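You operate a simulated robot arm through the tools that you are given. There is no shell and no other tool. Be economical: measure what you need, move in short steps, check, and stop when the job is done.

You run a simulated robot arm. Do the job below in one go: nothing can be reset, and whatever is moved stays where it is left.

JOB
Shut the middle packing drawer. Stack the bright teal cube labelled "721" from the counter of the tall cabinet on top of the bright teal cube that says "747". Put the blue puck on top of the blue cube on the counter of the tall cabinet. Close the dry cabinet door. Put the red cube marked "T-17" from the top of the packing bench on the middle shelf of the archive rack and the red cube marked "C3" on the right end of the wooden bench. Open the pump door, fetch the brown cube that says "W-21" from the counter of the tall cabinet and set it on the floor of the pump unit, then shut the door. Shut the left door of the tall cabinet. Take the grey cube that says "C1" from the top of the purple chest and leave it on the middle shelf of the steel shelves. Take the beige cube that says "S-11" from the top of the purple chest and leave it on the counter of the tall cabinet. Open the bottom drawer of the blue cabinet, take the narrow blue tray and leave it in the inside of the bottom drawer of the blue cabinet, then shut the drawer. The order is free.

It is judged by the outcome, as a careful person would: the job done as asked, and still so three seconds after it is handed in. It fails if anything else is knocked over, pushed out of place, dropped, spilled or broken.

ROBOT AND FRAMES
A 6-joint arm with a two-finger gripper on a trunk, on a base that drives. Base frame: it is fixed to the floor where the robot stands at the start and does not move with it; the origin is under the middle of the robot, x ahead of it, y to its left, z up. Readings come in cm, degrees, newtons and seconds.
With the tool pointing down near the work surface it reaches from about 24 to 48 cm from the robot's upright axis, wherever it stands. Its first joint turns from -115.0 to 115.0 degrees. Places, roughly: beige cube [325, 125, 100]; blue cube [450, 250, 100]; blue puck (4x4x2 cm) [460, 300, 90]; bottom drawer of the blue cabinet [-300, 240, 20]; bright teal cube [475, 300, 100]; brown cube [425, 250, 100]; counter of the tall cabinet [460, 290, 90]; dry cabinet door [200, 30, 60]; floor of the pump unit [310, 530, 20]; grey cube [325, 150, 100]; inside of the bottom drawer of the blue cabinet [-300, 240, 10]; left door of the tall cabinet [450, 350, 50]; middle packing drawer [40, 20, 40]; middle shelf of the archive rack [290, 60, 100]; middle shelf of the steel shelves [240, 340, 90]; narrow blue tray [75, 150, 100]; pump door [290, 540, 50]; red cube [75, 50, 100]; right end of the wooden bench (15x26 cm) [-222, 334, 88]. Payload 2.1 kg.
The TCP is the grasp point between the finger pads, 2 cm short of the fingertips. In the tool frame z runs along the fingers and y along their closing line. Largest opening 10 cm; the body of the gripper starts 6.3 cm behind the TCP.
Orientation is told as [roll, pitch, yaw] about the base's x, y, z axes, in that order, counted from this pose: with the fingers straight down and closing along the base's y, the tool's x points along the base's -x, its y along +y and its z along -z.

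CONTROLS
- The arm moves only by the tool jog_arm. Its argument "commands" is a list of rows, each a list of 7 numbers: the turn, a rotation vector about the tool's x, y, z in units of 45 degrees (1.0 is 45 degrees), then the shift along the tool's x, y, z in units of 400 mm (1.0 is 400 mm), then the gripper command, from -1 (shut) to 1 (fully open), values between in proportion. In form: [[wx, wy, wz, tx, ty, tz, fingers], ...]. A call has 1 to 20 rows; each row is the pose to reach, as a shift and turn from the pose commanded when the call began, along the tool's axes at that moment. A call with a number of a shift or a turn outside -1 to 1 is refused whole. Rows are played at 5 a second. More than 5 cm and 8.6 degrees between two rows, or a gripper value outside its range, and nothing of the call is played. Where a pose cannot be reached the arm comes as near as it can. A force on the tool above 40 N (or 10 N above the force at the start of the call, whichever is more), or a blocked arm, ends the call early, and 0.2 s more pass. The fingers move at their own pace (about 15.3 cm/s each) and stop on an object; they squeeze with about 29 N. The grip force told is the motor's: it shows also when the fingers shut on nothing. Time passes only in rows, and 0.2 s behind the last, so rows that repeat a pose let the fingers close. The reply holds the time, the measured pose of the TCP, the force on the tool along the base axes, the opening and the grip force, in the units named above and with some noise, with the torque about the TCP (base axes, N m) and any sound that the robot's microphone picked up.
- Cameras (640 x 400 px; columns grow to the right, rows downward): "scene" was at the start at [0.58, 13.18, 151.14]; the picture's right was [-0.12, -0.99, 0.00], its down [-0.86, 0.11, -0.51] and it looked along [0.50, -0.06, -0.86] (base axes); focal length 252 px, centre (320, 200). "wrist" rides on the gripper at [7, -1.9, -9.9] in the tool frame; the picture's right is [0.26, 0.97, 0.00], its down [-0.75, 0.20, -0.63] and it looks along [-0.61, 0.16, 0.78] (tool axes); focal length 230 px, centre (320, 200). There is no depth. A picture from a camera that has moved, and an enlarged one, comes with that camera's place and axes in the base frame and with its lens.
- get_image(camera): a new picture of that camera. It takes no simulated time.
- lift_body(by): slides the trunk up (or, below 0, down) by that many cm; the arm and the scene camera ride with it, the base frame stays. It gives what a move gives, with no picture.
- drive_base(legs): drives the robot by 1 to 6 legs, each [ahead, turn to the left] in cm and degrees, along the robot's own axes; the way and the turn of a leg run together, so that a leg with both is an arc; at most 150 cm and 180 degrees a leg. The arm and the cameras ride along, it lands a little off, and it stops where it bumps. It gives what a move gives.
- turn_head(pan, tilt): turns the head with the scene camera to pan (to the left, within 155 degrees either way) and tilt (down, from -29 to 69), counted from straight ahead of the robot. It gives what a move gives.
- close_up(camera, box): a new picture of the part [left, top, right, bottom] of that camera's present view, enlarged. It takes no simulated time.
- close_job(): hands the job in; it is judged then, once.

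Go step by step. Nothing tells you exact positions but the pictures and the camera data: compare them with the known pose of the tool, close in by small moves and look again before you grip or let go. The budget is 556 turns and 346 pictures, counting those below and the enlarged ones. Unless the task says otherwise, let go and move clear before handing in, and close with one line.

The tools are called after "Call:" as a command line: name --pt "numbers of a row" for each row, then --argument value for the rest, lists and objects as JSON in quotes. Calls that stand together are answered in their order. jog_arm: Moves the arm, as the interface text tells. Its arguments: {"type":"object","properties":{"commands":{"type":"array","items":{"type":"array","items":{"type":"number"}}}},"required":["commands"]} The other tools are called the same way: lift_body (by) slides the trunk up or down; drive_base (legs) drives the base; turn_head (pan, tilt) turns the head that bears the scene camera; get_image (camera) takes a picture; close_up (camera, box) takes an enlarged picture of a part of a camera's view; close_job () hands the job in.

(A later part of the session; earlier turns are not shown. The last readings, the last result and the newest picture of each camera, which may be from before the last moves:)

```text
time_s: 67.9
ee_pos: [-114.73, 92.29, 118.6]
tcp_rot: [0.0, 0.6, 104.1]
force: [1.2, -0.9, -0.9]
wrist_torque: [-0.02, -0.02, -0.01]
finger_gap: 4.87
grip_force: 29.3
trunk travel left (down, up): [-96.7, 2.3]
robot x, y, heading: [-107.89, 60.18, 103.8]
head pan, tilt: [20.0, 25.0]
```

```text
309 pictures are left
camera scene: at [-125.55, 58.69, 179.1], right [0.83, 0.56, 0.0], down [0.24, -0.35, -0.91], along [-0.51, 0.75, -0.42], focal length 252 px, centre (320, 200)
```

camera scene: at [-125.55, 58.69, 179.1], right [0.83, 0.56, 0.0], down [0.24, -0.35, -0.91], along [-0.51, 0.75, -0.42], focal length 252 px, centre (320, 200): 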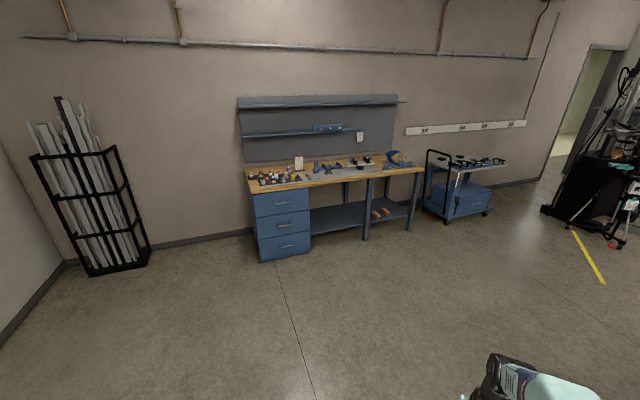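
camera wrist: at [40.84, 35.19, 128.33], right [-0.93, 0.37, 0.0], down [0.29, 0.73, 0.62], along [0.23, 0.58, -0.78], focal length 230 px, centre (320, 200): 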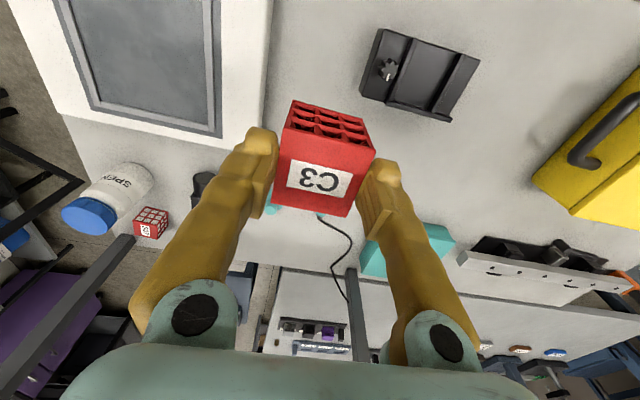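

Call:
close_up --camera "scene" --box '[240, 140, 432, 260]'

Call:
drive_base --legs '[[125, 0], [100, 0], [0, 36]]'

Call:
turn_head --pan 0 --tilt 45

Call:
get_image --camera "scene"

```text
3.33 times, centred on (336, 200) of scene
camera zoom: at [-125.55, 58.69, 179.1], right [0.83, 0.56, 0.0], down [0.24, -0.35, -0.91], along [-0.51, 0.75, -0.42], focal length 840 px, centre (267, 200)
```

zoom: 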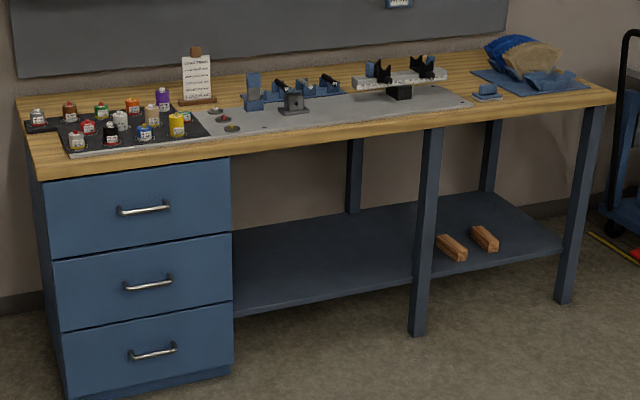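

```text
time_s: 80.7
ee_pos: [-189.52, 299.35, 118.43]
tcp_rot: [0.0, 0.6, 141.9]
force: [-0.2, 1.0, -0.6]
wrist_torque: [0.02, -0.05, 0.0]
finger_gap: 4.84
grip_force: 28.9
trunk travel left (down, up): [-96.7, 2.3]
robot x, y, heading: [-164.27, 277.85, 141.7]
head pan, tilt: [20.0, 25.0]
```

```text
time_s: 81.5
ee_pos: [-189.48, 299.13, 118.5]
tcp_rot: [0.1, 0.5, 141.9]
force: [0.4, -0.1, -1.1]
wrist_torque: [0.02, 0.01, 0.02]
finger_gap: 4.85
grip_force: 29.0
trunk travel left (down, up): [-96.7, 2.3]
robot x, y, heading: [-164.56, 277.65, 142.0]
head pan, tilt: [0.0, 45.0]
```

```text
307 pictures are left
camera scene: at [-175.03, 268.15, 176.06], right [0.62, 0.79, 0.0], down [0.56, -0.44, -0.71], along [-0.56, 0.44, -0.71], focal length 252 px, centre (320, 200)
```

scene: 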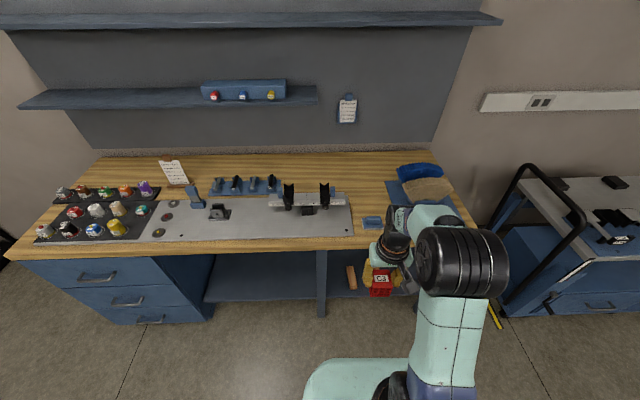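

Call:
get_image --camera "wrist"

Call:
close_up --camera "scene" --box '[330, 140, 490, 240]'

```text
306 pictures are left
camera wrist: at [-182.88, 296.29, 128.46], right [-0.39, -0.92, 0.0], down [-0.72, 0.31, 0.62], along [-0.57, 0.24, -0.78], focal length 230 px, centre (320, 200)
```

wrist: 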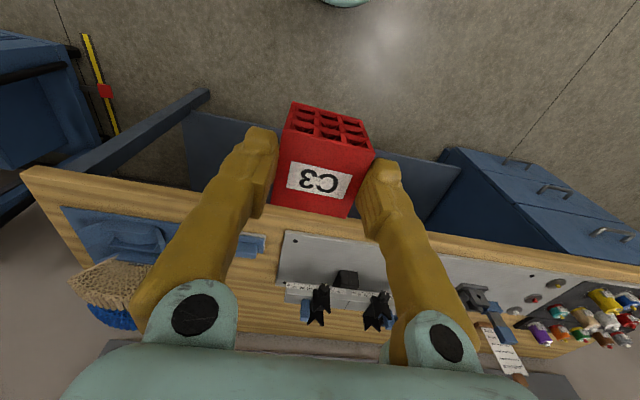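

```text
4.00 times, centred on (410, 190) of scene
camera zoom: at [-175.03, 268.15, 176.06], right [0.62, 0.79, 0.0], down [0.56, -0.44, -0.71], along [-0.56, 0.44, -0.71], focal length 1008 px, centre (-40, 240)
```

zoom: 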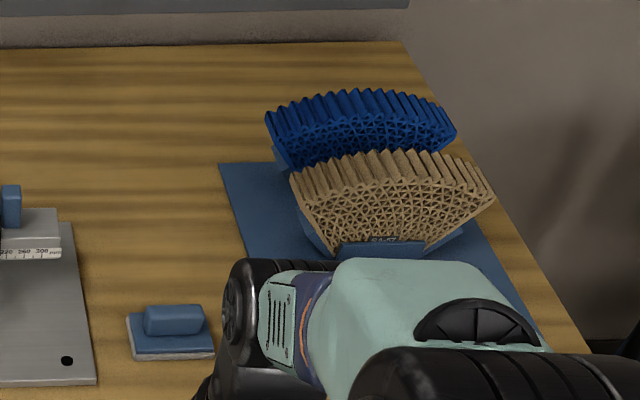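

The free strip of the bench's right end lies between the metal plate and the blue mat. I'll put C3 behind the small blue block, at about (-226, 337).

Call:
drive_base --legs '[[42, 0]]'

Call:
get_image --camera "wrist"

Call:
get_image --camera "scene"

```text
time_s: 84.1
ee_pos: [-222.39, 325.27, 118.62]
tcp_rot: [0.0, 0.5, 141.8]
force: [0.5, -0.2, 0.5]
wrist_torque: [-0.02, 0.01, 0.01]
finger_gap: 4.84
grip_force: 29.4
trunk travel left (down, up): [-96.7, 2.3]
robot x, y, heading: [-197.77, 303.83, 141.9]
head pan, tilt: [0.0, 45.0]
```

```text
304 pictures are left
camera wrist: at [-215.74, 322.27, 128.5], right [-0.39, -0.92, 0.0], down [-0.72, 0.31, 0.62], along [-0.57, 0.24, -0.78], focal length 230 px, centre (320, 200)
```

wrist: 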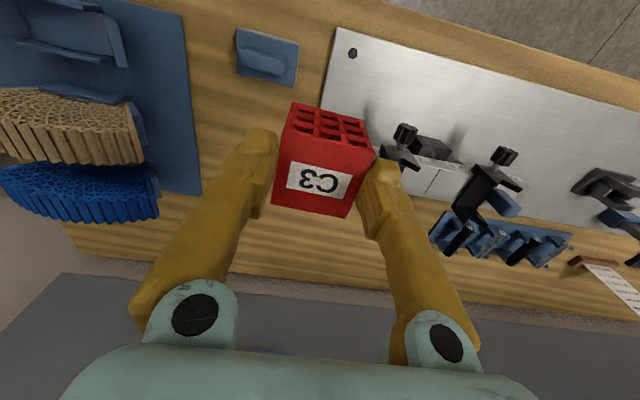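

```text
303 pictures are left
camera scene: at [-207.87, 294.08, 176.06], right [0.62, 0.78, 0.0], down [0.55, -0.44, -0.71], along [-0.56, 0.44, -0.71], focal length 252 px, centre (320, 200)
```

scene: 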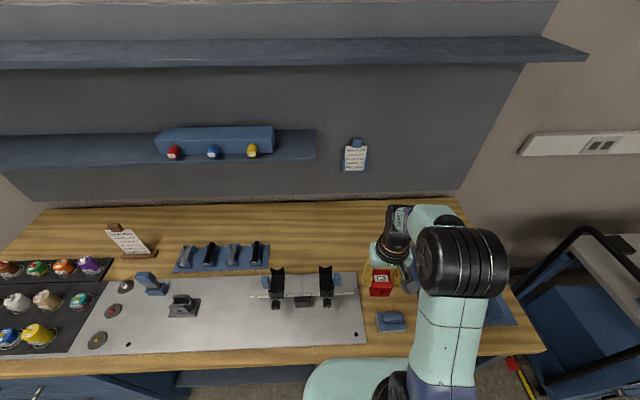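

Call:
jog_arm --pt "0 0 0 -0.08 -0.06 0 -1" --pt "0 0 0 -0.16 -0.12 0 -1" --pt "0 0 0 -0.228 -0.178 0 -1" --pt "0 0 0 -0.228 -0.178 0 -1"

Call:
lift_body --by -20

Call:
get_image --camera "wrist"

Call:
get_image --camera "scene"

```text
time_s: 85.1
ee_pos: [-225.14, 336.46, 118.57]
tcp_rot: [0.0, 0.6, 141.8]
force: [-0.1, -0.6, -0.6]
wrist_torque: [0.02, 0.0, 0.0]
finger_gap: 4.87
grip_force: 28.9
trunk travel left (down, up): [-96.7, 2.3]
robot x, y, heading: [-197.73, 303.81, 141.5]
head pan, tilt: [0.0, 45.0]
```

```text
time_s: 87.3
ee_pos: [-225.29, 336.5, 98.63]
tcp_rot: [0.0, 0.4, 141.8]
force: [-0.1, 0.2, -0.4]
wrist_torque: [-0.01, -0.01, 0.03]
finger_gap: 4.85
grip_force: 29.0
trunk travel left (down, up): [-76.7, 22.3]
robot x, y, heading: [-197.8, 303.82, 141.8]
head pan, tilt: [0.0, 45.0]
```

```text
302 pictures are left
camera wrist: at [-218.6, 333.6, 108.47], right [-0.39, -0.92, 0.0], down [-0.72, 0.31, 0.62], along [-0.57, 0.24, -0.78], focal length 230 px, centre (320, 200)
```

wrist: 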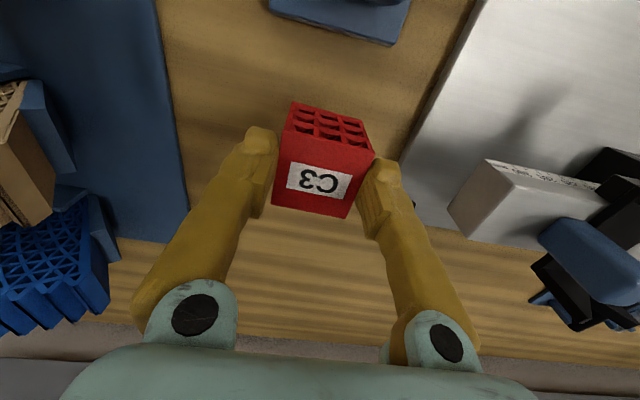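

```text
301 pictures are left
camera scene: at [-208.06, 294.24, 156.05], right [0.62, 0.78, 0.0], down [0.55, -0.44, -0.71], along [-0.55, 0.44, -0.71], focal length 252 px, centre (320, 200)
```

scene: 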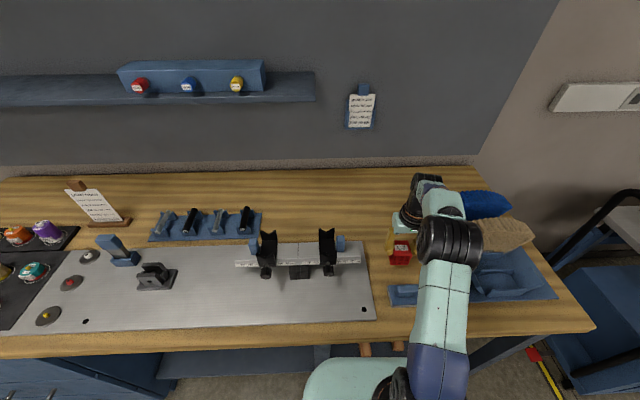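

Call:
lift_body --by -6.5

Call:
jog_arm --pt "0 0 0 0 0 0.01 -1" --pt "0 0 0 0 0 0.015 -1" --pt "0 0 0 0 0 0.02 -1"

Call:
get_image --camera "wrist"

```text
time_s: 88.2
ee_pos: [-225.2, 336.48, 93.02]
tcp_rot: [-0.2, -0.4, 141.9]
force: [3.4, -5.9, 18.6]
wrist_torque: [-0.38, -0.28, 0.03]
finger_gap: 4.84
grip_force: 29.0
trunk travel left (down, up): [-70.6, 28.4]
robot x, y, heading: [-197.54, 303.85, 141.8]
head pan, tilt: [0.0, 45.0]
stopped: the force on the tool passed its limit at 56 N (the readings are from after the stop); the commanded pose is now the measured one
```

```text
time_s: 88.7
ee_pos: [-225.26, 336.48, 92.85]
tcp_rot: [-0.4, -1.0, 141.9]
force: [3.5, -5.2, 23.5]
wrist_torque: [-0.33, -0.27, 0.04]
finger_gap: 4.85
grip_force: 28.9
trunk travel left (down, up): [-70.6, 28.4]
robot x, y, heading: [-197.67, 303.65, 141.8]
head pan, tilt: [0.0, 45.0]
stopped in row 2: the force on the tool passed its limit at 42 N (the readings are from after the stop); the commanded pose is now the measured one
```

```text
300 pictures are left
camera wrist: at [-218.45, 333.42, 102.59], right [-0.39, -0.92, -0.01], down [-0.71, 0.3, 0.64], along [-0.59, 0.26, -0.77], focal length 230 px, centre (320, 200)
```

wrist: 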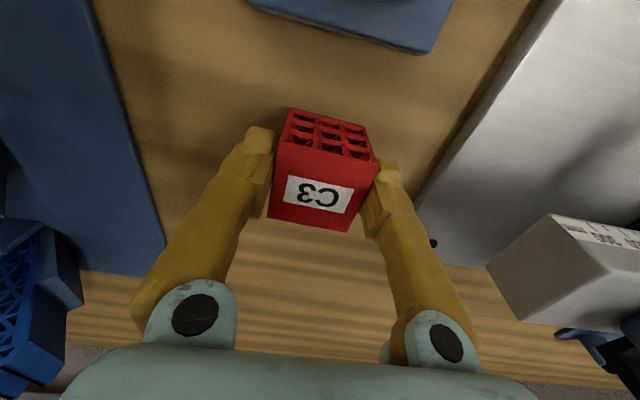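

The cube touches the bench. I'll ease the pressure, release and rise.

Call:
jog_arm --pt "0 0 0 0 0 -0.003 -1" --pt "0 0 0 0 0 -0.003 0.3" --pt "0 0 0 0 0 -0.003 0.5" --pt "0 0 0 0 0 -0.003 0.5"

Call:
lift_body --by 20

Call:
get_image --camera "wrist"

```text
time_s: 89.7
ee_pos: [-225.56, 337.0, 92.61]
tcp_rot: [-0.3, -0.6, 141.8]
force: [0.0, -0.8, 0.5]
wrist_torque: [0.0, -0.02, 0.02]
finger_gap: 7.48
grip_force: 0.1
trunk travel left (down, up): [-70.6, 28.4]
robot x, y, heading: [-197.6, 304.15, 142.0]
head pan, tilt: [0.0, 45.0]
```

```text
time_s: 91.9
ee_pos: [-225.47, 336.8, 112.61]
tcp_rot: [-0.2, -0.6, 141.8]
force: [-0.1, 0.1, -0.2]
wrist_torque: [0.0, 0.01, 0.0]
finger_gap: 7.49
grip_force: 0.2
trunk travel left (down, up): [-90.6, 8.4]
robot x, y, heading: [-197.48, 303.84, 141.5]
head pan, tilt: [0.0, 45.0]
```

```text
299 pictures are left
camera wrist: at [-218.77, 333.8, 122.4], right [-0.39, -0.92, -0.01], down [-0.71, 0.3, 0.64], along [-0.58, 0.26, -0.77], focal length 230 px, centre (320, 200)
```

wrist: 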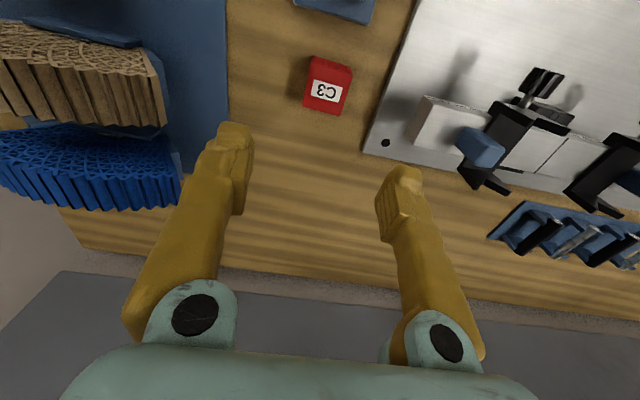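

C3 stands well. The blue cabinet is here at the bench's left end, so I'll go there and look at its bottom drawer.

Call:
jog_arm --pt "0 0 0 0.1 0.03 -0.05 0.5" --pt "0 0 0 0.2 0.06 -0.05 0.5" --pt "0 0 0 0.3 0.1 -0.05 0.5"

Call:
drive_base --legs '[[-32, 0], [0, 90], [119, 0], [0, -90]]'

Call:
turn_head --pan 0 --tilt 55

Call:
get_image --camera "scene"

```text
time_s: 92.7
ee_pos: [-218.38, 326.31, 114.53]
tcp_rot: [-0.3, -0.7, 141.7]
force: [-0.5, 0.3, 0.1]
wrist_torque: [0.03, 0.01, -0.01]
finger_gap: 7.49
grip_force: 0.1
trunk travel left (down, up): [-90.6, 8.4]
robot x, y, heading: [-197.81, 303.95, 141.6]
head pan, tilt: [0.0, 45.0]
```

```text
time_s: 108.1
ee_pos: [-268.1, 213.26, 114.57]
tcp_rot: [-0.3, -0.6, 140.9]
force: [0.1, -1.1, 0.4]
wrist_torque: [0.04, 0.02, 0.0]
finger_gap: 7.48
grip_force: 0.0
trunk travel left (down, up): [-90.6, 8.4]
robot x, y, heading: [-247.69, 190.27, 140.5]
head pan, tilt: [0.0, 45.0]
```

```text
time_s: 108.8
ee_pos: [-268.15, 213.2, 114.68]
tcp_rot: [-0.2, -0.6, 140.9]
force: [0.5, 0.4, -0.1]
wrist_torque: [0.05, -0.01, -0.02]
finger_gap: 7.49
grip_force: 0.2
trunk travel left (down, up): [-90.6, 8.4]
robot x, y, heading: [-247.52, 190.18, 140.5]
head pan, tilt: [0.0, 55.0]
```

```text
298 pictures are left
camera scene: at [-257.41, 180.34, 168.54], right [0.63, 0.77, 0.0], down [0.63, -0.52, -0.57], along [-0.44, 0.36, -0.82], focal length 252 px, centre (320, 200)
```

scene: 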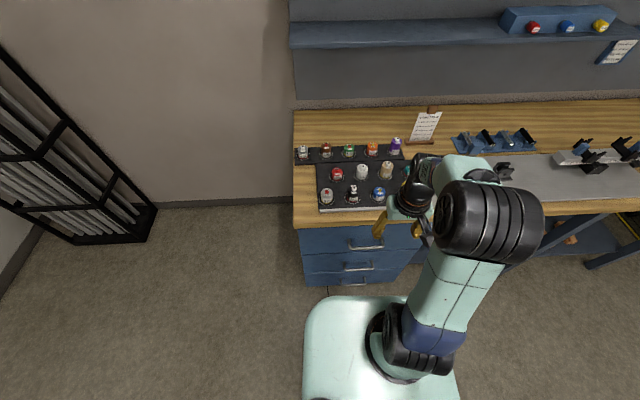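

Call:
close_up --camera "scene" --box '[280, 205, 440, 305]'

Call:
get_image --camera "wrist"

```text
4.00 times, centred on (360, 255) of scene
camera zoom: at [-257.41, 180.34, 168.54], right [0.63, 0.77, 0.0], down [0.63, -0.52, -0.57], along [-0.44, 0.36, -0.82], focal length 1008 px, centre (160, -20)
```

zoom: 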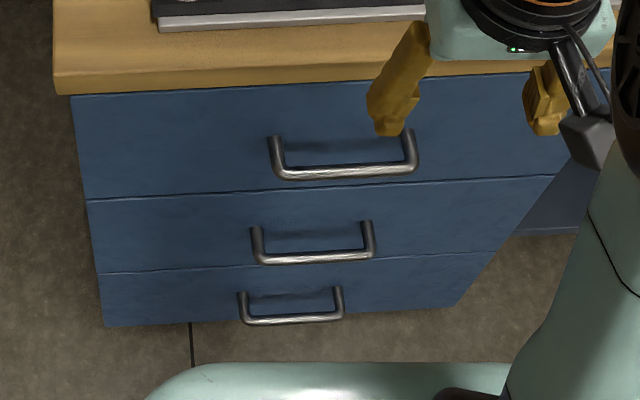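

```text
296 pictures are left
camera wrist: at [-261.42, 210.05, 124.36], right [-0.41, -0.91, -0.01], down [-0.71, 0.31, 0.64], along [-0.58, 0.27, -0.77], focal length 230 px, centre (320, 200)
```

wrist: 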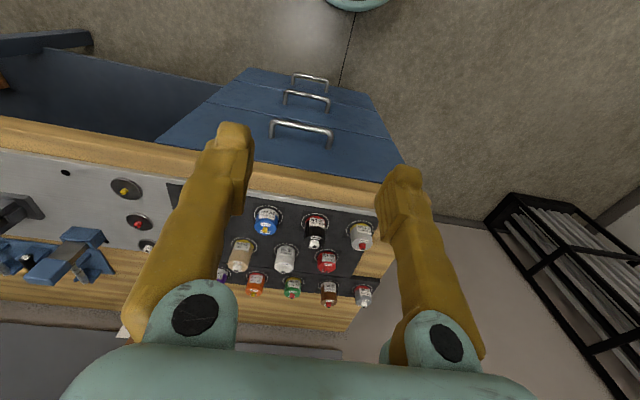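

I estimate the bottom handle at about (-280, 224, 15). I'll square up to the cabinet, back off a bit, and turn the gripper horizontal.

Call:
drive_base --legs '[[-8, 4]]'

Call:
jog_arm --pt "0 -0.167 0 -0.06 -0.02 0 0.5" --pt "0 -0.333 0 -0.12 -0.04 0 0.5" --pt "0 -0.5 0 -0.18 -0.06 0 0.5" --pt "0 -0.667 0 -0.24 -0.08 0 0.5" --pt "0 -0.833 0 -0.3 -0.1 0 0.5" --pt "0 -1 0 -0.3 -0.1 0 0.5"

Call:
jog_arm --pt "0 -0.167 0 0 0 0 0.5" --pt "0 -0.333 0 0 0 0 0.5" --pt "0 -0.5 0 0 0 0 0.5" --pt "0 -0.667 0 0 0 0 0.5" --pt "0 -0.833 0 0 0 0 0.5" --pt "0 -1 0 0 0 0 0.5"

Call:
get_image --camera "scene"

```text
time_s: 109.9
ee_pos: [-264.17, 207.67, 114.05]
tcp_rot: [-0.3, 0.1, 145.1]
force: [1.2, -0.9, 0.0]
wrist_torque: [0.09, 0.1, -0.01]
finger_gap: 7.51
grip_force: 0.0
trunk travel left (down, up): [-90.6, 8.4]
robot x, y, heading: [-240.93, 185.37, 144.7]
head pan, tilt: [0.0, 55.0]
```

```text
time_s: 111.3
ee_pos: [-272.15, 217.13, 113.91]
tcp_rot: [1.2, -41.2, 145.2]
force: [-0.6, -0.1, -0.5]
wrist_torque: [0.0, -0.03, 0.0]
finger_gap: 7.49
grip_force: 0.2
out of reach, approached as far as the arm can: row 6
trunk travel left (down, up): [-90.6, 8.4]
robot x, y, heading: [-241.21, 185.33, 145.1]
head pan, tilt: [0.0, 55.0]
```

```text
time_s: 112.7
ee_pos: [-274.49, 223.72, 118.31]
tcp_rot: [29.0, -85.3, 117.7]
force: [-0.4, -0.1, -0.4]
wrist_torque: [-0.03, -0.03, 0.02]
finger_gap: 7.5
grip_force: 0.0
out of reach, approached as far as the arm can: row 3, 4, 5, 6
trunk travel left (down, up): [-90.6, 8.4]
robot x, y, heading: [-241.34, 185.7, 144.7]
head pan, tilt: [0.0, 55.0]
```

```text
295 pictures are left
camera scene: at [-250.32, 174.93, 168.54], right [0.58, 0.82, 0.0], down [0.67, -0.47, -0.57], along [-0.47, 0.33, -0.82], focal length 252 px, centre (320, 200)
```

scene: 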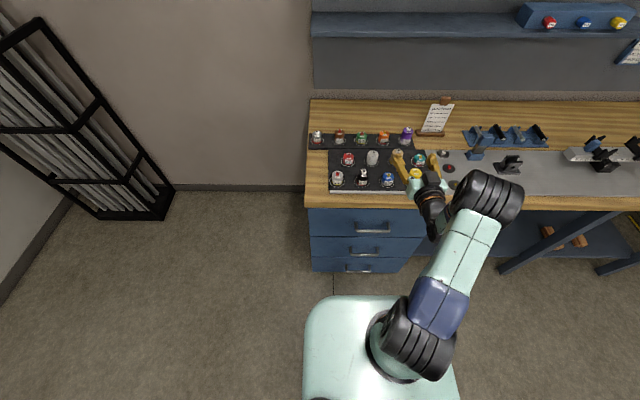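

Fully horizontal isn't needed. I'll go back to a 45° tilt and roll the gripper 90° so it pinches the bar from above and in front.

Call:
jog_arm --pt "0 0.167 0 0 0 0 0" --pt "0 0.333 0 0 0 0 0" --pt "0 0.5 0 0 0 0 0" --pt "0 0.667 0 0 0 0 0" --pt "0 0.833 0 0 0 0 0" --pt "0 1 0 0 0 0 0"

Call:
jog_arm --pt "0 0 0.167 0 0 0 -0.2" --pt "0 0 0.333 0 0 0 -0.2" --pt "0 0 0.5 0 0 0 -0.2" --pt "0 0 0.667 0 0 0 -0.2" --pt "0 0 0.833 0 0 0 -0.2" --pt "0 0 1 0 0 0 -0.2"

Call:
jog_arm --pt "0 0 0.167 0 0 0 -0.2" --pt "0 0 0.333 0 0 0 -0.2" --pt "0 0 0.5 0 0 0 -0.2" --pt "0 0 0.667 0 0 0 -0.2" --pt "0 0 0.833 0 0 0 -0.2" --pt "0 0 1 0 0 0 -0.2"

Call:
get_image --camera "scene"

```text
time_s: 114.1
ee_pos: [-274.34, 223.61, 118.39]
tcp_rot: [1.1, -41.5, 145.2]
force: [0.7, -0.7, -0.5]
wrist_torque: [0.0, 0.03, 0.0]
finger_gap: 5.01
grip_force: 0.2
trunk travel left (down, up): [-90.6, 8.4]
robot x, y, heading: [-240.92, 185.35, 144.7]
head pan, tilt: [0.0, 55.0]
```

```text
time_s: 115.5
ee_pos: [-274.34, 223.56, 118.41]
tcp_rot: [32.6, -26.9, 92.4]
force: [0.0, -0.5, -1.2]
wrist_torque: [-0.01, 0.01, -0.01]
finger_gap: 4.02
grip_force: 0.1
trunk travel left (down, up): [-90.6, 8.4]
robot x, y, heading: [-241.2, 185.0, 144.9]
head pan, tilt: [0.0, 55.0]
```

```text
time_s: 116.9
ee_pos: [-274.2, 223.58, 118.41]
tcp_rot: [41.4, 1.0, 55.8]
force: [-0.4, -0.7, 0.0]
wrist_torque: [0.01, -0.01, -0.01]
finger_gap: 3.98
grip_force: 0.1
trunk travel left (down, up): [-90.6, 8.4]
robot x, y, heading: [-241.04, 185.75, 144.8]
head pan, tilt: [0.0, 55.0]
```

```text
294 pictures are left
camera scene: at [-250.23, 174.77, 168.53], right [0.58, 0.82, 0.0], down [0.67, -0.47, -0.57], along [-0.47, 0.33, -0.82], focal length 252 px, centre (320, 200)
```

scene: 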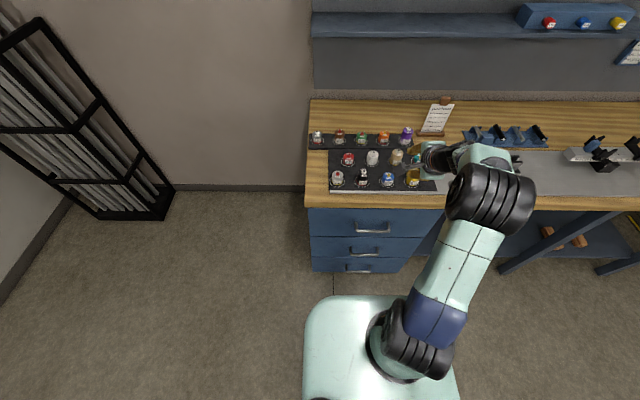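

Call:
drive_base --legs '[[-12, 0]]'

Call:
lift_body --by -40

Call:
lift_body --by -40

Call:
get_image --camera "wrist"

Call:
get_image --camera "scene"

```text
time_s: 118.2
ee_pos: [-265.88, 217.41, 117.52]
tcp_rot: [40.5, 1.0, 56.0]
force: [0.8, -0.8, 0.2]
wrist_torque: [0.06, 0.04, -0.01]
finger_gap: 4.01
grip_force: 0.0
trunk travel left (down, up): [-90.6, 8.4]
robot x, y, heading: [-231.19, 178.7, 144.8]
head pan, tilt: [0.0, 55.0]
```

```text
time_s: 122.0
ee_pos: [-264.73, 216.7, 78.16]
tcp_rot: [41.2, 1.0, 56.0]
force: [0.0, -0.2, 0.5]
wrist_torque: [0.03, 0.02, 0.03]
finger_gap: 3.99
grip_force: 0.1
trunk travel left (down, up): [-50.6, 48.4]
robot x, y, heading: [-231.05, 178.74, 145.0]
head pan, tilt: [0.0, 55.0]
```

```text
time_s: 125.8
ee_pos: [-264.55, 216.73, 38.17]
tcp_rot: [41.2, 1.1, 56.0]
force: [-0.4, -0.4, 0.4]
wrist_torque: [0.0, -0.03, -0.01]
finger_gap: 4.0
grip_force: 0.0
trunk travel left (down, up): [-10.6, 88.4]
robot x, y, heading: [-231.12, 178.38, 144.9]
head pan, tilt: [0.0, 55.0]
```

```text
293 pictures are left
camera wrist: at [-261.91, 206.45, 44.45], right [-0.74, 0.2, 0.64], down [0.64, 0.48, 0.59], along [-0.19, 0.85, -0.49], focal length 230 px, centre (320, 200)
```

wrist: 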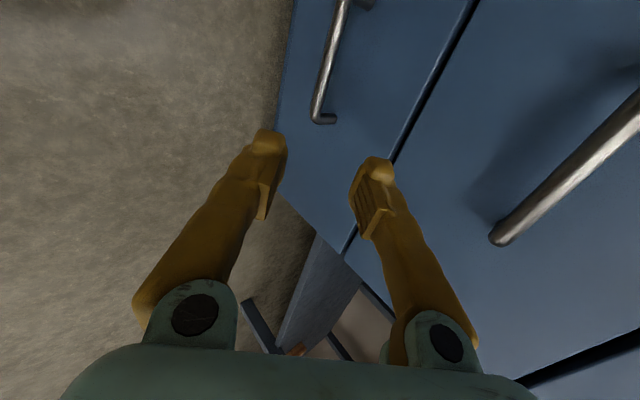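

```text
292 pictures are left
camera scene: at [-240.39, 167.85, 88.53], right [0.58, 0.82, 0.0], down [0.67, -0.47, -0.57], along [-0.47, 0.33, -0.82], focal length 252 px, centre (320, 200)
```

scene: 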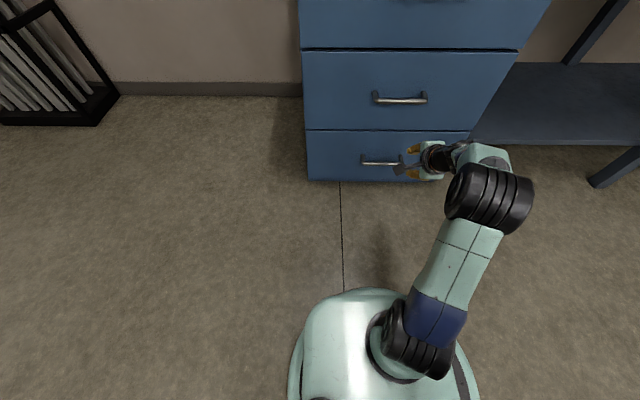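

Call:
lift_body --by -10.4

Call:
jog_arm --pt "0 0 0 0.025 -0.05 0.06 -0.2" --pt "0 0 0 0.05 -0.1 0.115 -0.2" --pt "0 0 0 0.05 -0.1 0.115 -0.2"

Call:
drive_base --legs '[[11, 0]]'

Call:
get_image --camera "wrist"

Call:
get_image --camera "scene"

```text
time_s: 127.2
ee_pos: [-264.61, 216.66, 27.81]
tcp_rot: [41.2, 1.0, 56.0]
force: [0.4, -0.1, 0.4]
wrist_torque: [-0.01, -0.03, -0.01]
finger_gap: 4.0
grip_force: 0.0
trunk travel left (down, up): [-0.2, 98.8]
robot x, y, heading: [-231.55, 178.53, 144.8]
head pan, tilt: [0.0, 55.0]
```

```text
time_s: 128.0
ee_pos: [-265.92, 215.01, 21.75]
tcp_rot: [41.0, 1.0, 56.0]
force: [0.7, 0.6, -0.2]
wrist_torque: [-0.01, 0.02, -0.01]
finger_gap: 4.0
grip_force: 0.1
trunk travel left (down, up): [-0.2, 98.8]
robot x, y, heading: [-231.3, 178.47, 144.8]
head pan, tilt: [0.0, 55.0]
```

```text
time_s: 129.2
ee_pos: [-274.95, 221.44, 21.71]
tcp_rot: [41.2, 1.0, 56.0]
force: [-1.0, -0.3, 0.1]
wrist_torque: [-0.01, -0.03, 0.04]
finger_gap: 4.0
grip_force: 0.0
trunk travel left (down, up): [-0.2, 98.8]
robot x, y, heading: [-240.12, 184.78, 145.0]
head pan, tilt: [0.0, 55.0]
```

```text
291 pictures are left
camera wrist: at [-272.22, 211.11, 28.02], right [-0.74, 0.2, 0.64], down [0.64, 0.48, 0.59], along [-0.19, 0.85, -0.49], focal length 230 px, centre (320, 200)
```

wrist: 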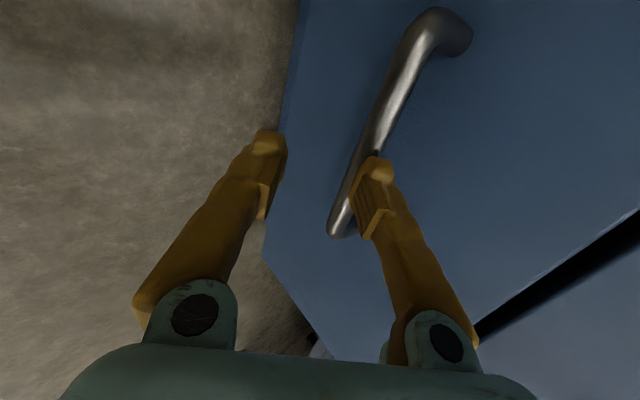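

```text
290 pictures are left
camera scene: at [-249.44, 174.23, 78.13], right [0.58, 0.82, 0.0], down [0.67, -0.47, -0.57], along [-0.47, 0.33, -0.82], focal length 252 px, centre (320, 200)
```

scene: 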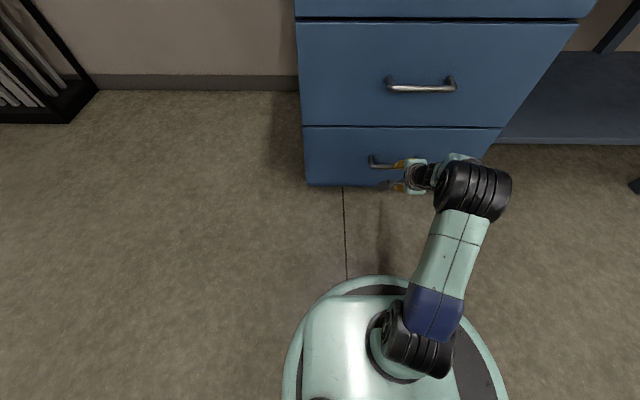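

The bar is at about (-280.7, 225.5, 20). I'll move above and in front of it, then slide down along the fingers.

Call:
jog_arm --pt "0 0 0 0 0.05 0.02 -0.2" --pt "0 0 0 0 0.103 0.0475 -0.2" --pt "0 0 0 0 0.103 0.0475 -0.2"

Call:
get_image --camera "wrist"

```text
time_s: 130.0
ee_pos: [-278.53, 223.85, 22.94]
tcp_rot: [41.2, 1.0, 56.1]
force: [1.0, -0.1, -0.3]
wrist_torque: [-0.03, -0.03, -0.01]
finger_gap: 4.12
grip_force: 1.0
trunk travel left (down, up): [-0.2, 98.8]
robot x, y, heading: [-240.06, 185.14, 144.5]
head pan, tilt: [0.0, 55.0]
```

```text
289 pictures are left
camera wrist: at [-275.76, 213.59, 29.26], right [-0.74, 0.2, 0.64], down [0.64, 0.48, 0.59], along [-0.19, 0.85, -0.49], focal length 230 px, centre (320, 200)
```

wrist: 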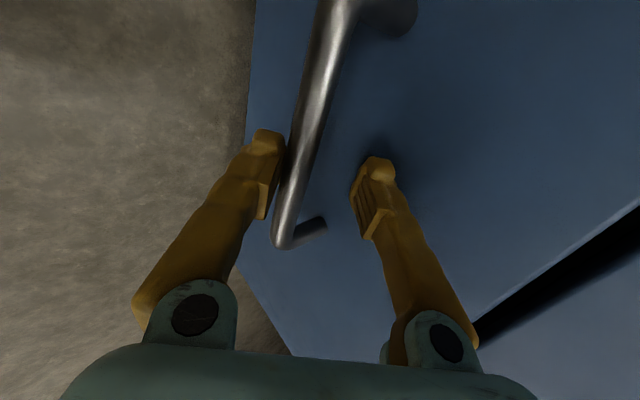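

Call:
jog_arm --pt "0 0 0 0 -0.015 0.02 -0.2" --pt "0 0 0 0 -0.018 0.05 -0.2" --pt "0 0 0 0 -0.018 0.05 -1" --pt "0 0 0 0 -0.018 0.05 -1" --pt "0 0 0 0 -0.018 0.05 -1"

Call:
get_image --camera "wrist"

```text
time_s: 130.9
ee_pos: [-278.93, 224.08, 20.42]
tcp_rot: [40.2, 1.3, 56.0]
force: [-1.1, 1.9, -11.4]
wrist_torque: [0.2, 0.01, -0.21]
finger_gap: 0.62
grip_force: 30.1
trunk travel left (down, up): [-0.2, 98.8]
robot x, y, heading: [-240.28, 184.84, 144.8]
head pan, tilt: [0.0, 55.0]
stopped in row 4: the force on the tool passed its limit at 42 N (the readings are from after the stop); the commanded pose is now the measured one
```

```text
288 pictures are left
camera wrist: at [-276.24, 213.89, 26.85], right [-0.75, 0.21, 0.63], down [0.64, 0.49, 0.59], along [-0.18, 0.85, -0.5], focal length 230 px, centre (320, 200)
```

wrist: 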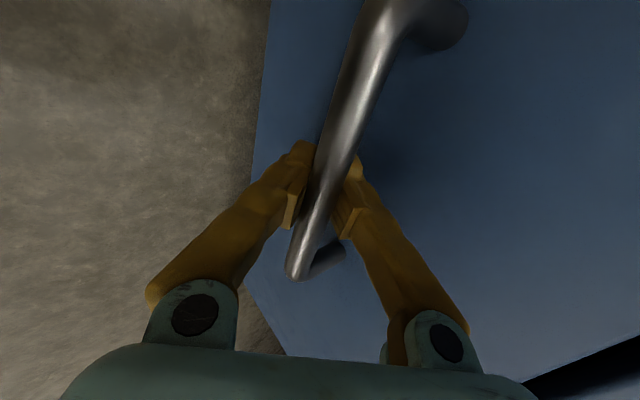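

The bar is gripped. I'll pull by driving back.

Call:
drive_base --legs '[[-10, 0]]'

Call:
get_image --camera "scene"

```text
time_s: 132.1
ee_pos: [-270.87, 218.28, 20.39]
tcp_rot: [40.3, 1.3, 56.0]
force: [-7.5, -11.9, -16.6]
wrist_torque: [0.12, 0.07, -0.24]
finger_gap: 0.58
grip_force: 30.6
trunk travel left (down, up): [-0.2, 98.8]
robot x, y, heading: [-232.29, 178.92, 144.7]
head pan, tilt: [0.0, 55.0]
```

```text
287 pictures are left
camera scene: at [-241.44, 168.57, 78.12], right [0.58, 0.82, 0.0], down [0.67, -0.47, -0.57], along [-0.47, 0.33, -0.82], focal length 252 px, centre (320, 200)
```

scene: 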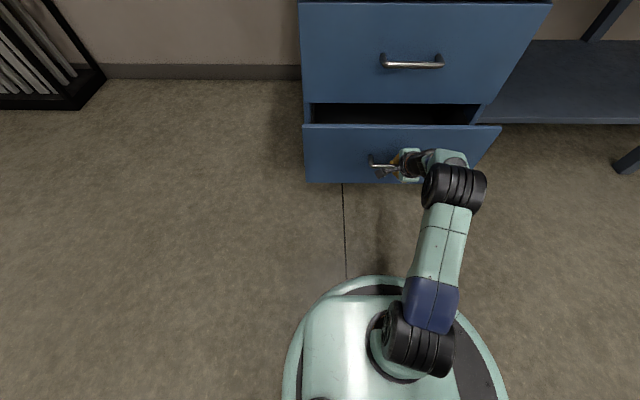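

It is opening; pulling further.

Call:
drive_base --legs '[[-16, 0]]'

Call:
get_image --camera "scene"

```text
time_s: 133.5
ee_pos: [-257.85, 208.83, 20.2]
tcp_rot: [40.1, 1.5, 56.2]
force: [-15.3, -21.7, -14.0]
wrist_torque: [0.17, 0.0, -0.34]
finger_gap: 0.59
grip_force: 30.2
trunk travel left (down, up): [-0.2, 98.8]
robot x, y, heading: [-219.08, 169.76, 145.0]
head pan, tilt: [0.0, 55.0]
```

```text
286 pictures are left
camera scene: at [-228.26, 159.24, 78.12], right [0.57, 0.82, 0.0], down [0.67, -0.47, -0.57], along [-0.47, 0.33, -0.82], focal length 252 px, centre (320, 200)
```

scene: 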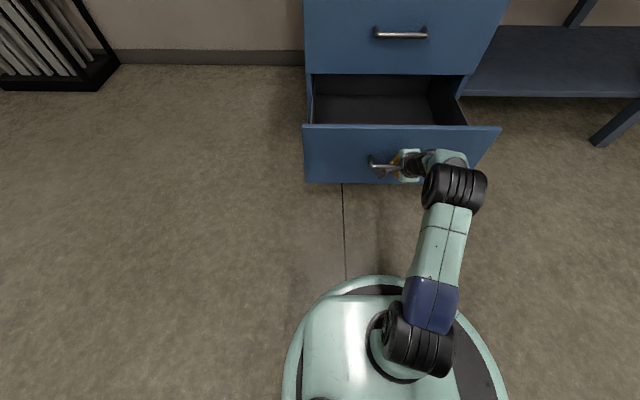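

Call:
drive_base --legs '[[-5, 0]]'

Call:
jog_arm --pt "0 0 0 0 0 0 -0.2" --pt "0 0 0 0 0 0 -0.2" --pt "0 0 0 0 0 -0.05 -0.2" --pt "0 0 0 0 0 -0.12 -0.2" --pt "0 0 0 0 -0.1 -0.2 -0.2"

Call:
drive_base --legs '[[-15, 0]]'

Call:
lift_body --by 40

Call:
lift_body --by 40

Call:
get_image --camera "scene"

```text
time_s: 134.4
ee_pos: [-253.71, 205.94, 20.43]
tcp_rot: [40.1, 1.7, 56.4]
force: [-5.7, -9.9, -10.1]
wrist_torque: [-0.05, 0.1, -0.12]
finger_gap: 0.6
grip_force: 29.9
trunk travel left (down, up): [-0.2, 98.8]
robot x, y, heading: [-214.81, 167.15, 145.0]
head pan, tilt: [0.0, 55.0]
```

```text
refused: row 5 steps farther than a row can; nothing moved
```

```text
time_s: 135.4
ee_pos: [-249.59, 203.0, 21.01]
tcp_rot: [41.1, 1.5, 56.3]
force: [-0.3, -1.5, 3.8]
wrist_torque: [-0.22, 0.09, -0.09]
finger_gap: 0.61
grip_force: 33.9
trunk travel left (down, up): [-0.2, 98.8]
robot x, y, heading: [-210.5, 164.0, 145.3]
head pan, tilt: [0.0, 55.0]
stopped in leg 1: the force on the tool passed its limit at 93 N (the readings are from after the stop); the commanded pose is now the measured one
```

```text
time_s: 136.0
ee_pos: [-249.29, 202.82, 20.95]
tcp_rot: [39.8, 1.7, 56.2]
force: [-13.2, 12.8, -23.4]
wrist_torque: [-0.01, 0.01, -0.18]
finger_gap: 0.6
grip_force: 34.2
trunk travel left (down, up): [-1.3, 97.7]
robot x, y, heading: [-210.44, 163.83, 144.9]
head pan, tilt: [0.0, 55.0]
stopped: the force on the tool passed its limit at 49 N (the readings are from after the stop); the commanded pose is now the measured one
```

```text
time_s: 136.4
ee_pos: [-249.24, 202.68, 21.0]
tcp_rot: [39.5, 1.6, 56.2]
force: [-17.4, 15.5, -23.1]
wrist_torque: [0.0, 0.02, -0.22]
finger_gap: 0.58
grip_force: 34.1
trunk travel left (down, up): [-1.4, 97.6]
robot x, y, heading: [-210.92, 163.79, 145.1]
head pan, tilt: [0.0, 55.0]
stopped: the force on the tool passed its limit at 46 N (the readings are from after the stop); the commanded pose is now the measured one
```

```text
285 pictures are left
camera scene: at [-219.84, 153.45, 79.37], right [0.57, 0.82, 0.0], down [0.67, -0.47, -0.57], along [-0.47, 0.33, -0.82], focal length 252 px, centre (320, 200)
```

scene: 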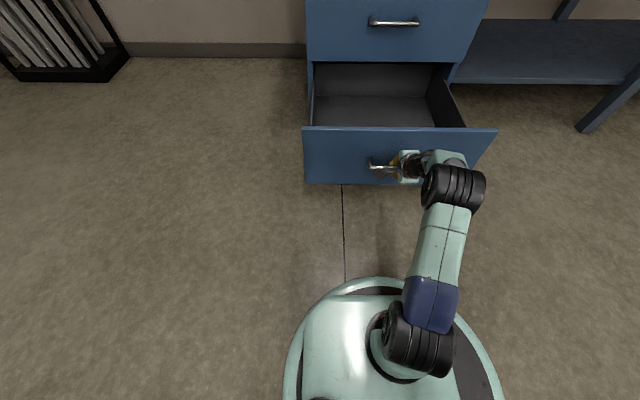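

The jog was refused and the drawer was pulled to its stop; it looks fine. I'll let go properly now.

Call:
jog_arm --pt "0 0 0 0 0 0 -0.2" --pt "0 0 0 0 0 0 -0.2" --pt "0 0 0 0 0 -0.05 -0.2" --pt "0 0 0 0 0 -0.12 -0.2" --pt "0 0 0 0 -0.05 -0.19 -0.2"

Call:
get_image --camera "wrist"

```text
time_s: 137.6
ee_pos: [-244.03, 199.18, 25.9]
tcp_rot: [40.0, 1.5, 56.3]
force: [-0.8, -0.4, 0.4]
wrist_torque: [-0.03, 0.03, -0.02]
finger_gap: 3.99
grip_force: 0.1
trunk travel left (down, up): [-1.4, 97.6]
robot x, y, heading: [-210.36, 163.83, 145.0]
head pan, tilt: [0.0, 55.0]
```

```text
284 pictures are left
camera wrist: at [-241.1, 189.14, 32.46], right [-0.75, 0.21, 0.63], down [0.63, 0.5, 0.59], along [-0.19, 0.84, -0.51], focal length 230 px, centre (320, 200)
```

wrist: 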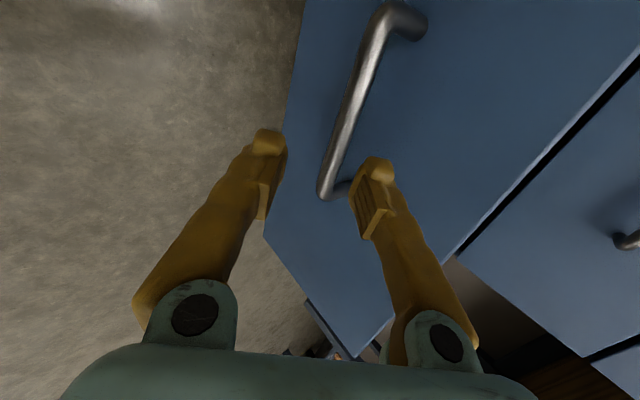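

Call:
drive_base --legs '[[-20, 0]]'

Call:
lift_body --by 40

Call:
lift_body --by 40

Call:
get_image --camera "scene"

```text
time_s: 139.2
ee_pos: [-227.88, 187.92, 25.88]
tcp_rot: [40.0, 1.7, 56.3]
force: [0.9, -0.2, 0.7]
wrist_torque: [-0.01, -0.02, 0.0]
finger_gap: 4.01
grip_force: 0.0
trunk travel left (down, up): [-1.4, 97.6]
robot x, y, heading: [-194.31, 152.84, 145.2]
head pan, tilt: [0.0, 55.0]
```

```text
time_s: 143.0
ee_pos: [-227.89, 188.0, 66.0]
tcp_rot: [40.0, 1.6, 56.4]
force: [0.1, 0.2, 0.2]
wrist_torque: [-0.01, -0.04, -0.01]
finger_gap: 4.02
grip_force: 0.1
trunk travel left (down, up): [-41.4, 57.6]
robot x, y, heading: [-194.85, 152.69, 145.1]
head pan, tilt: [0.0, 55.0]
```

```text
time_s: 146.8
ee_pos: [-227.93, 188.05, 105.95]
tcp_rot: [40.0, 1.5, 56.3]
force: [0.2, -0.6, -0.3]
wrist_torque: [0.03, 0.01, 0.01]
finger_gap: 4.0
grip_force: 0.1
trunk travel left (down, up): [-81.4, 17.6]
robot x, y, heading: [-194.31, 152.86, 144.8]
head pan, tilt: [0.0, 55.0]
```

```text
283 pictures are left
camera scene: at [-203.52, 141.96, 159.36], right [0.57, 0.82, 0.0], down [0.67, -0.47, -0.57], along [-0.47, 0.33, -0.82], focal length 252 px, centre (320, 200)
```

scene: 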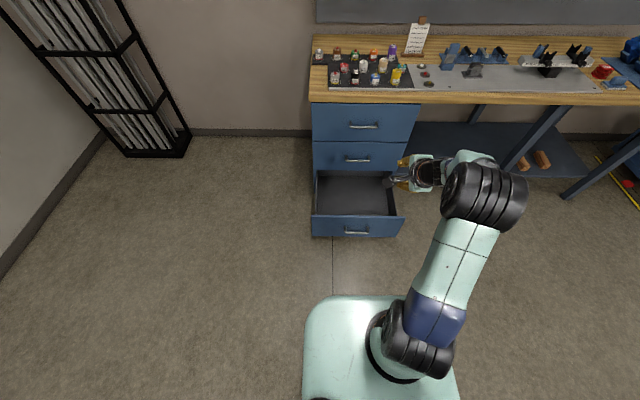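

The bottom drawer is open. The narrow blue tray seems to be on the second bench at about (83, 144). I'll straighten the tool and drive around to that bench's far side for a look.

Call:
jog_arm --pt "0.15 0 0 0 0 0 -0.2" --pt "0.3 0 0 0 0 0 -0.2" --pt "0.45 0 0 0 0 0 -0.2" --pt "0.6 0 0 0 0 0 -0.2" --pt "0.75 0 0 0 0 0 -0.2" --pt "0.89 0 0 0 0 0 -0.2"

Call:
jog_arm --pt "0 0 -0.167 0 0 0 0" --pt "0 0 -0.333 0 0 0 0" --pt "0 0 -0.5 0 0 0 0" --pt "0 0 -0.667 0 0 0 0" --pt "0 0 -0.833 0 0 0 0" --pt "0 0 -1 0 0 0 0"

Call:
jog_arm --pt "0 0 -0.167 0 0 0 0" --pt "0 0 -0.333 0 0 0 0" --pt "0 0 -0.5 0 0 0 0" --pt "0 0 -0.667 0 0 0 0" --pt "0 0 -0.833 0 0 0 0" --pt "0 0 -1 0 0 0 0"

Call:
drive_base --legs '[[0, -102]]'

Call:
turn_head --pan 0 --tilt 25

Call:
get_image --camera "scene"

```text
time_s: 148.2
ee_pos: [-226.83, 186.83, 105.48]
tcp_rot: [-0.1, 1.5, 56.3]
force: [-0.5, -0.1, 0.5]
wrist_torque: [0.0, -0.01, -0.04]
finger_gap: 4.0
grip_force: 0.0
out of reach, approached as far as the arm can: row 6
trunk travel left (down, up): [-81.4, 17.6]
robot x, y, heading: [-194.83, 152.56, 145.2]
head pan, tilt: [0.0, 55.0]
```

```text
time_s: 149.6
ee_pos: [-226.81, 186.81, 105.59]
tcp_rot: [1.0, 1.1, 101.5]
force: [-0.9, 0.1, 1.0]
wrist_torque: [0.0, -0.03, 0.01]
finger_gap: 5.01
grip_force: 0.0
trunk travel left (down, up): [-81.4, 17.6]
robot x, y, heading: [-194.32, 152.72, 144.8]
head pan, tilt: [0.0, 55.0]
```

```text
time_s: 151.0
ee_pos: [-226.7, 186.8, 105.48]
tcp_rot: [1.6, 0.1, 146.4]
force: [0.2, 0.0, 0.0]
wrist_torque: [0.01, -0.03, 0.01]
finger_gap: 4.99
grip_force: 0.0
trunk travel left (down, up): [-81.4, 17.6]
robot x, y, heading: [-194.49, 153.13, 145.2]
head pan, tilt: [0.0, 55.0]
```

```text
time_s: 155.7
ee_pos: [-154.1, 176.71, 105.62]
tcp_rot: [1.6, 0.2, 43.4]
force: [0.0, 0.1, 0.3]
wrist_torque: [-0.03, -0.01, -0.02]
finger_gap: 5.01
grip_force: 0.1
trunk travel left (down, up): [-81.4, 17.6]
robot x, y, heading: [-194.64, 152.43, 42.6]
head pan, tilt: [0.0, 55.0]
```

```text
time_s: 156.7
ee_pos: [-154.06, 176.71, 105.6]
tcp_rot: [1.7, 0.2, 43.5]
force: [0.0, 0.1, 0.2]
wrist_torque: [-0.02, 0.01, -0.02]
finger_gap: 4.98
grip_force: 0.0
trunk travel left (down, up): [-81.4, 17.6]
robot x, y, heading: [-194.49, 152.85, 42.7]
head pan, tilt: [0.0, 25.0]
```

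```text
282 pictures are left
camera scene: at [-201.56, 165.26, 163.76], right [0.67, -0.74, 0.0], down [-0.31, -0.29, -0.91], along [0.67, 0.61, -0.42], focal length 252 px, centre (320, 200)
```

scene: 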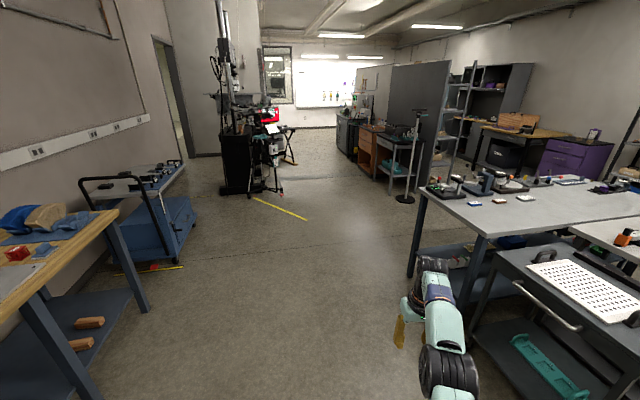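

Call:
jog_arm --pt "0 0 0 0.1 0 0 0" --pt "0 0 0 0.2 0 0 0" --pt "0 0 0 0.3 0.0 0 0" --pt "0 0 0 0.35 0.05 0 0"

Call:
drive_base --legs '[[0, -4], [140, 0], [92, 0], [0, -75.5]]'

Call:
turn_head --pan -25 --tilt 30

Call:
get_image --camera "scene"

```text
time_s: 157.7
ee_pos: [-165.74, 168.45, 105.61]
tcp_rot: [1.5, -0.1, 43.5]
force: [0.3, 0.8, -0.2]
wrist_torque: [-0.01, -0.04, 0.06]
finger_gap: 4.98
grip_force: 0.0
trunk travel left (down, up): [-81.4, 17.6]
robot x, y, heading: [-194.29, 152.56, 42.6]
head pan, tilt: [0.0, 25.0]
```

```text
time_s: 172.8
ee_pos: [7.2, 269.07, 105.6]
tcp_rot: [1.6, 0.1, -36.5]
force: [0.2, -0.7, -0.4]
wrist_torque: [-0.01, 0.0, -0.01]
finger_gap: 4.97
grip_force: 0.1
trunk travel left (down, up): [-81.4, 17.6]
robot x, y, heading: [-13.63, 294.65, -37.7]
head pan, tilt: [0.0, 25.0]
```

```text
time_s: 173.6
ee_pos: [7.15, 268.93, 105.51]
tcp_rot: [1.5, 0.1, -36.4]
force: [-0.1, 0.4, 0.0]
wrist_torque: [0.02, 0.01, 0.06]
finger_gap: 4.99
grip_force: 0.1
trunk travel left (down, up): [-81.4, 17.6]
robot x, y, heading: [-13.42, 294.46, -37.8]
head pan, tilt: [-25.0, 30.0]
```

```text
281 pictures are left
camera scene: at [-5.39, 301.42, 162.97], right [-0.89, -0.46, 0.0], down [-0.23, 0.44, -0.87], along [0.4, -0.77, -0.5], focal length 252 px, centre (320, 200)
```

scene: 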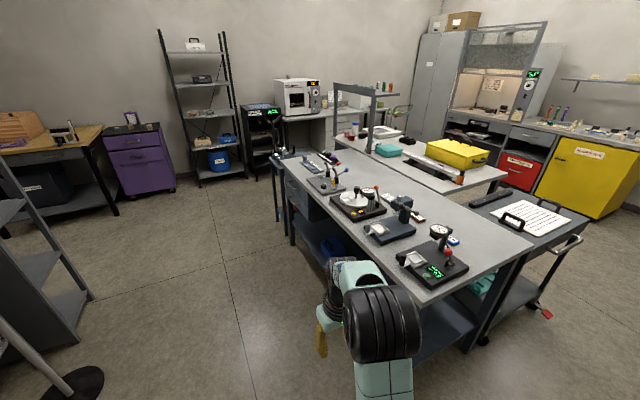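

Call:
close_up --camera "scene" --box '[260, 135, 420, 235]'

Call:
close_up --camera "scene" --box '[90, 20, 330, 170]'

```text
4.00 times, centred on (340, 185) of scene
camera zoom: at [-5.39, 301.42, 162.97], right [-0.89, -0.46, 0.0], down [-0.23, 0.44, -0.87], along [0.4, -0.77, -0.5], focal length 1008 px, centre (240, 260)
```

zoom: 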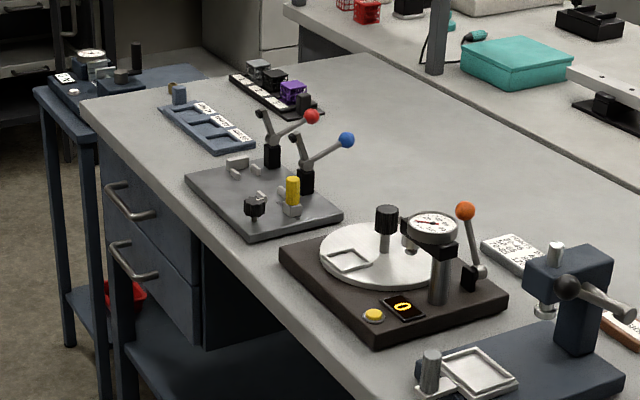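

```text
2.67 times, centred on (210, 95) of scene
camera zoom: at [-5.39, 301.42, 162.97], right [-0.89, -0.46, 0.0], down [-0.23, 0.44, -0.87], along [0.4, -0.77, -0.5], focal length 672 px, centre (613, 480)
```

zoom: 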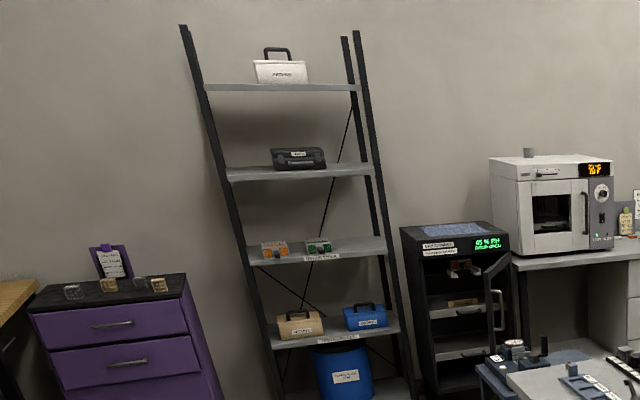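

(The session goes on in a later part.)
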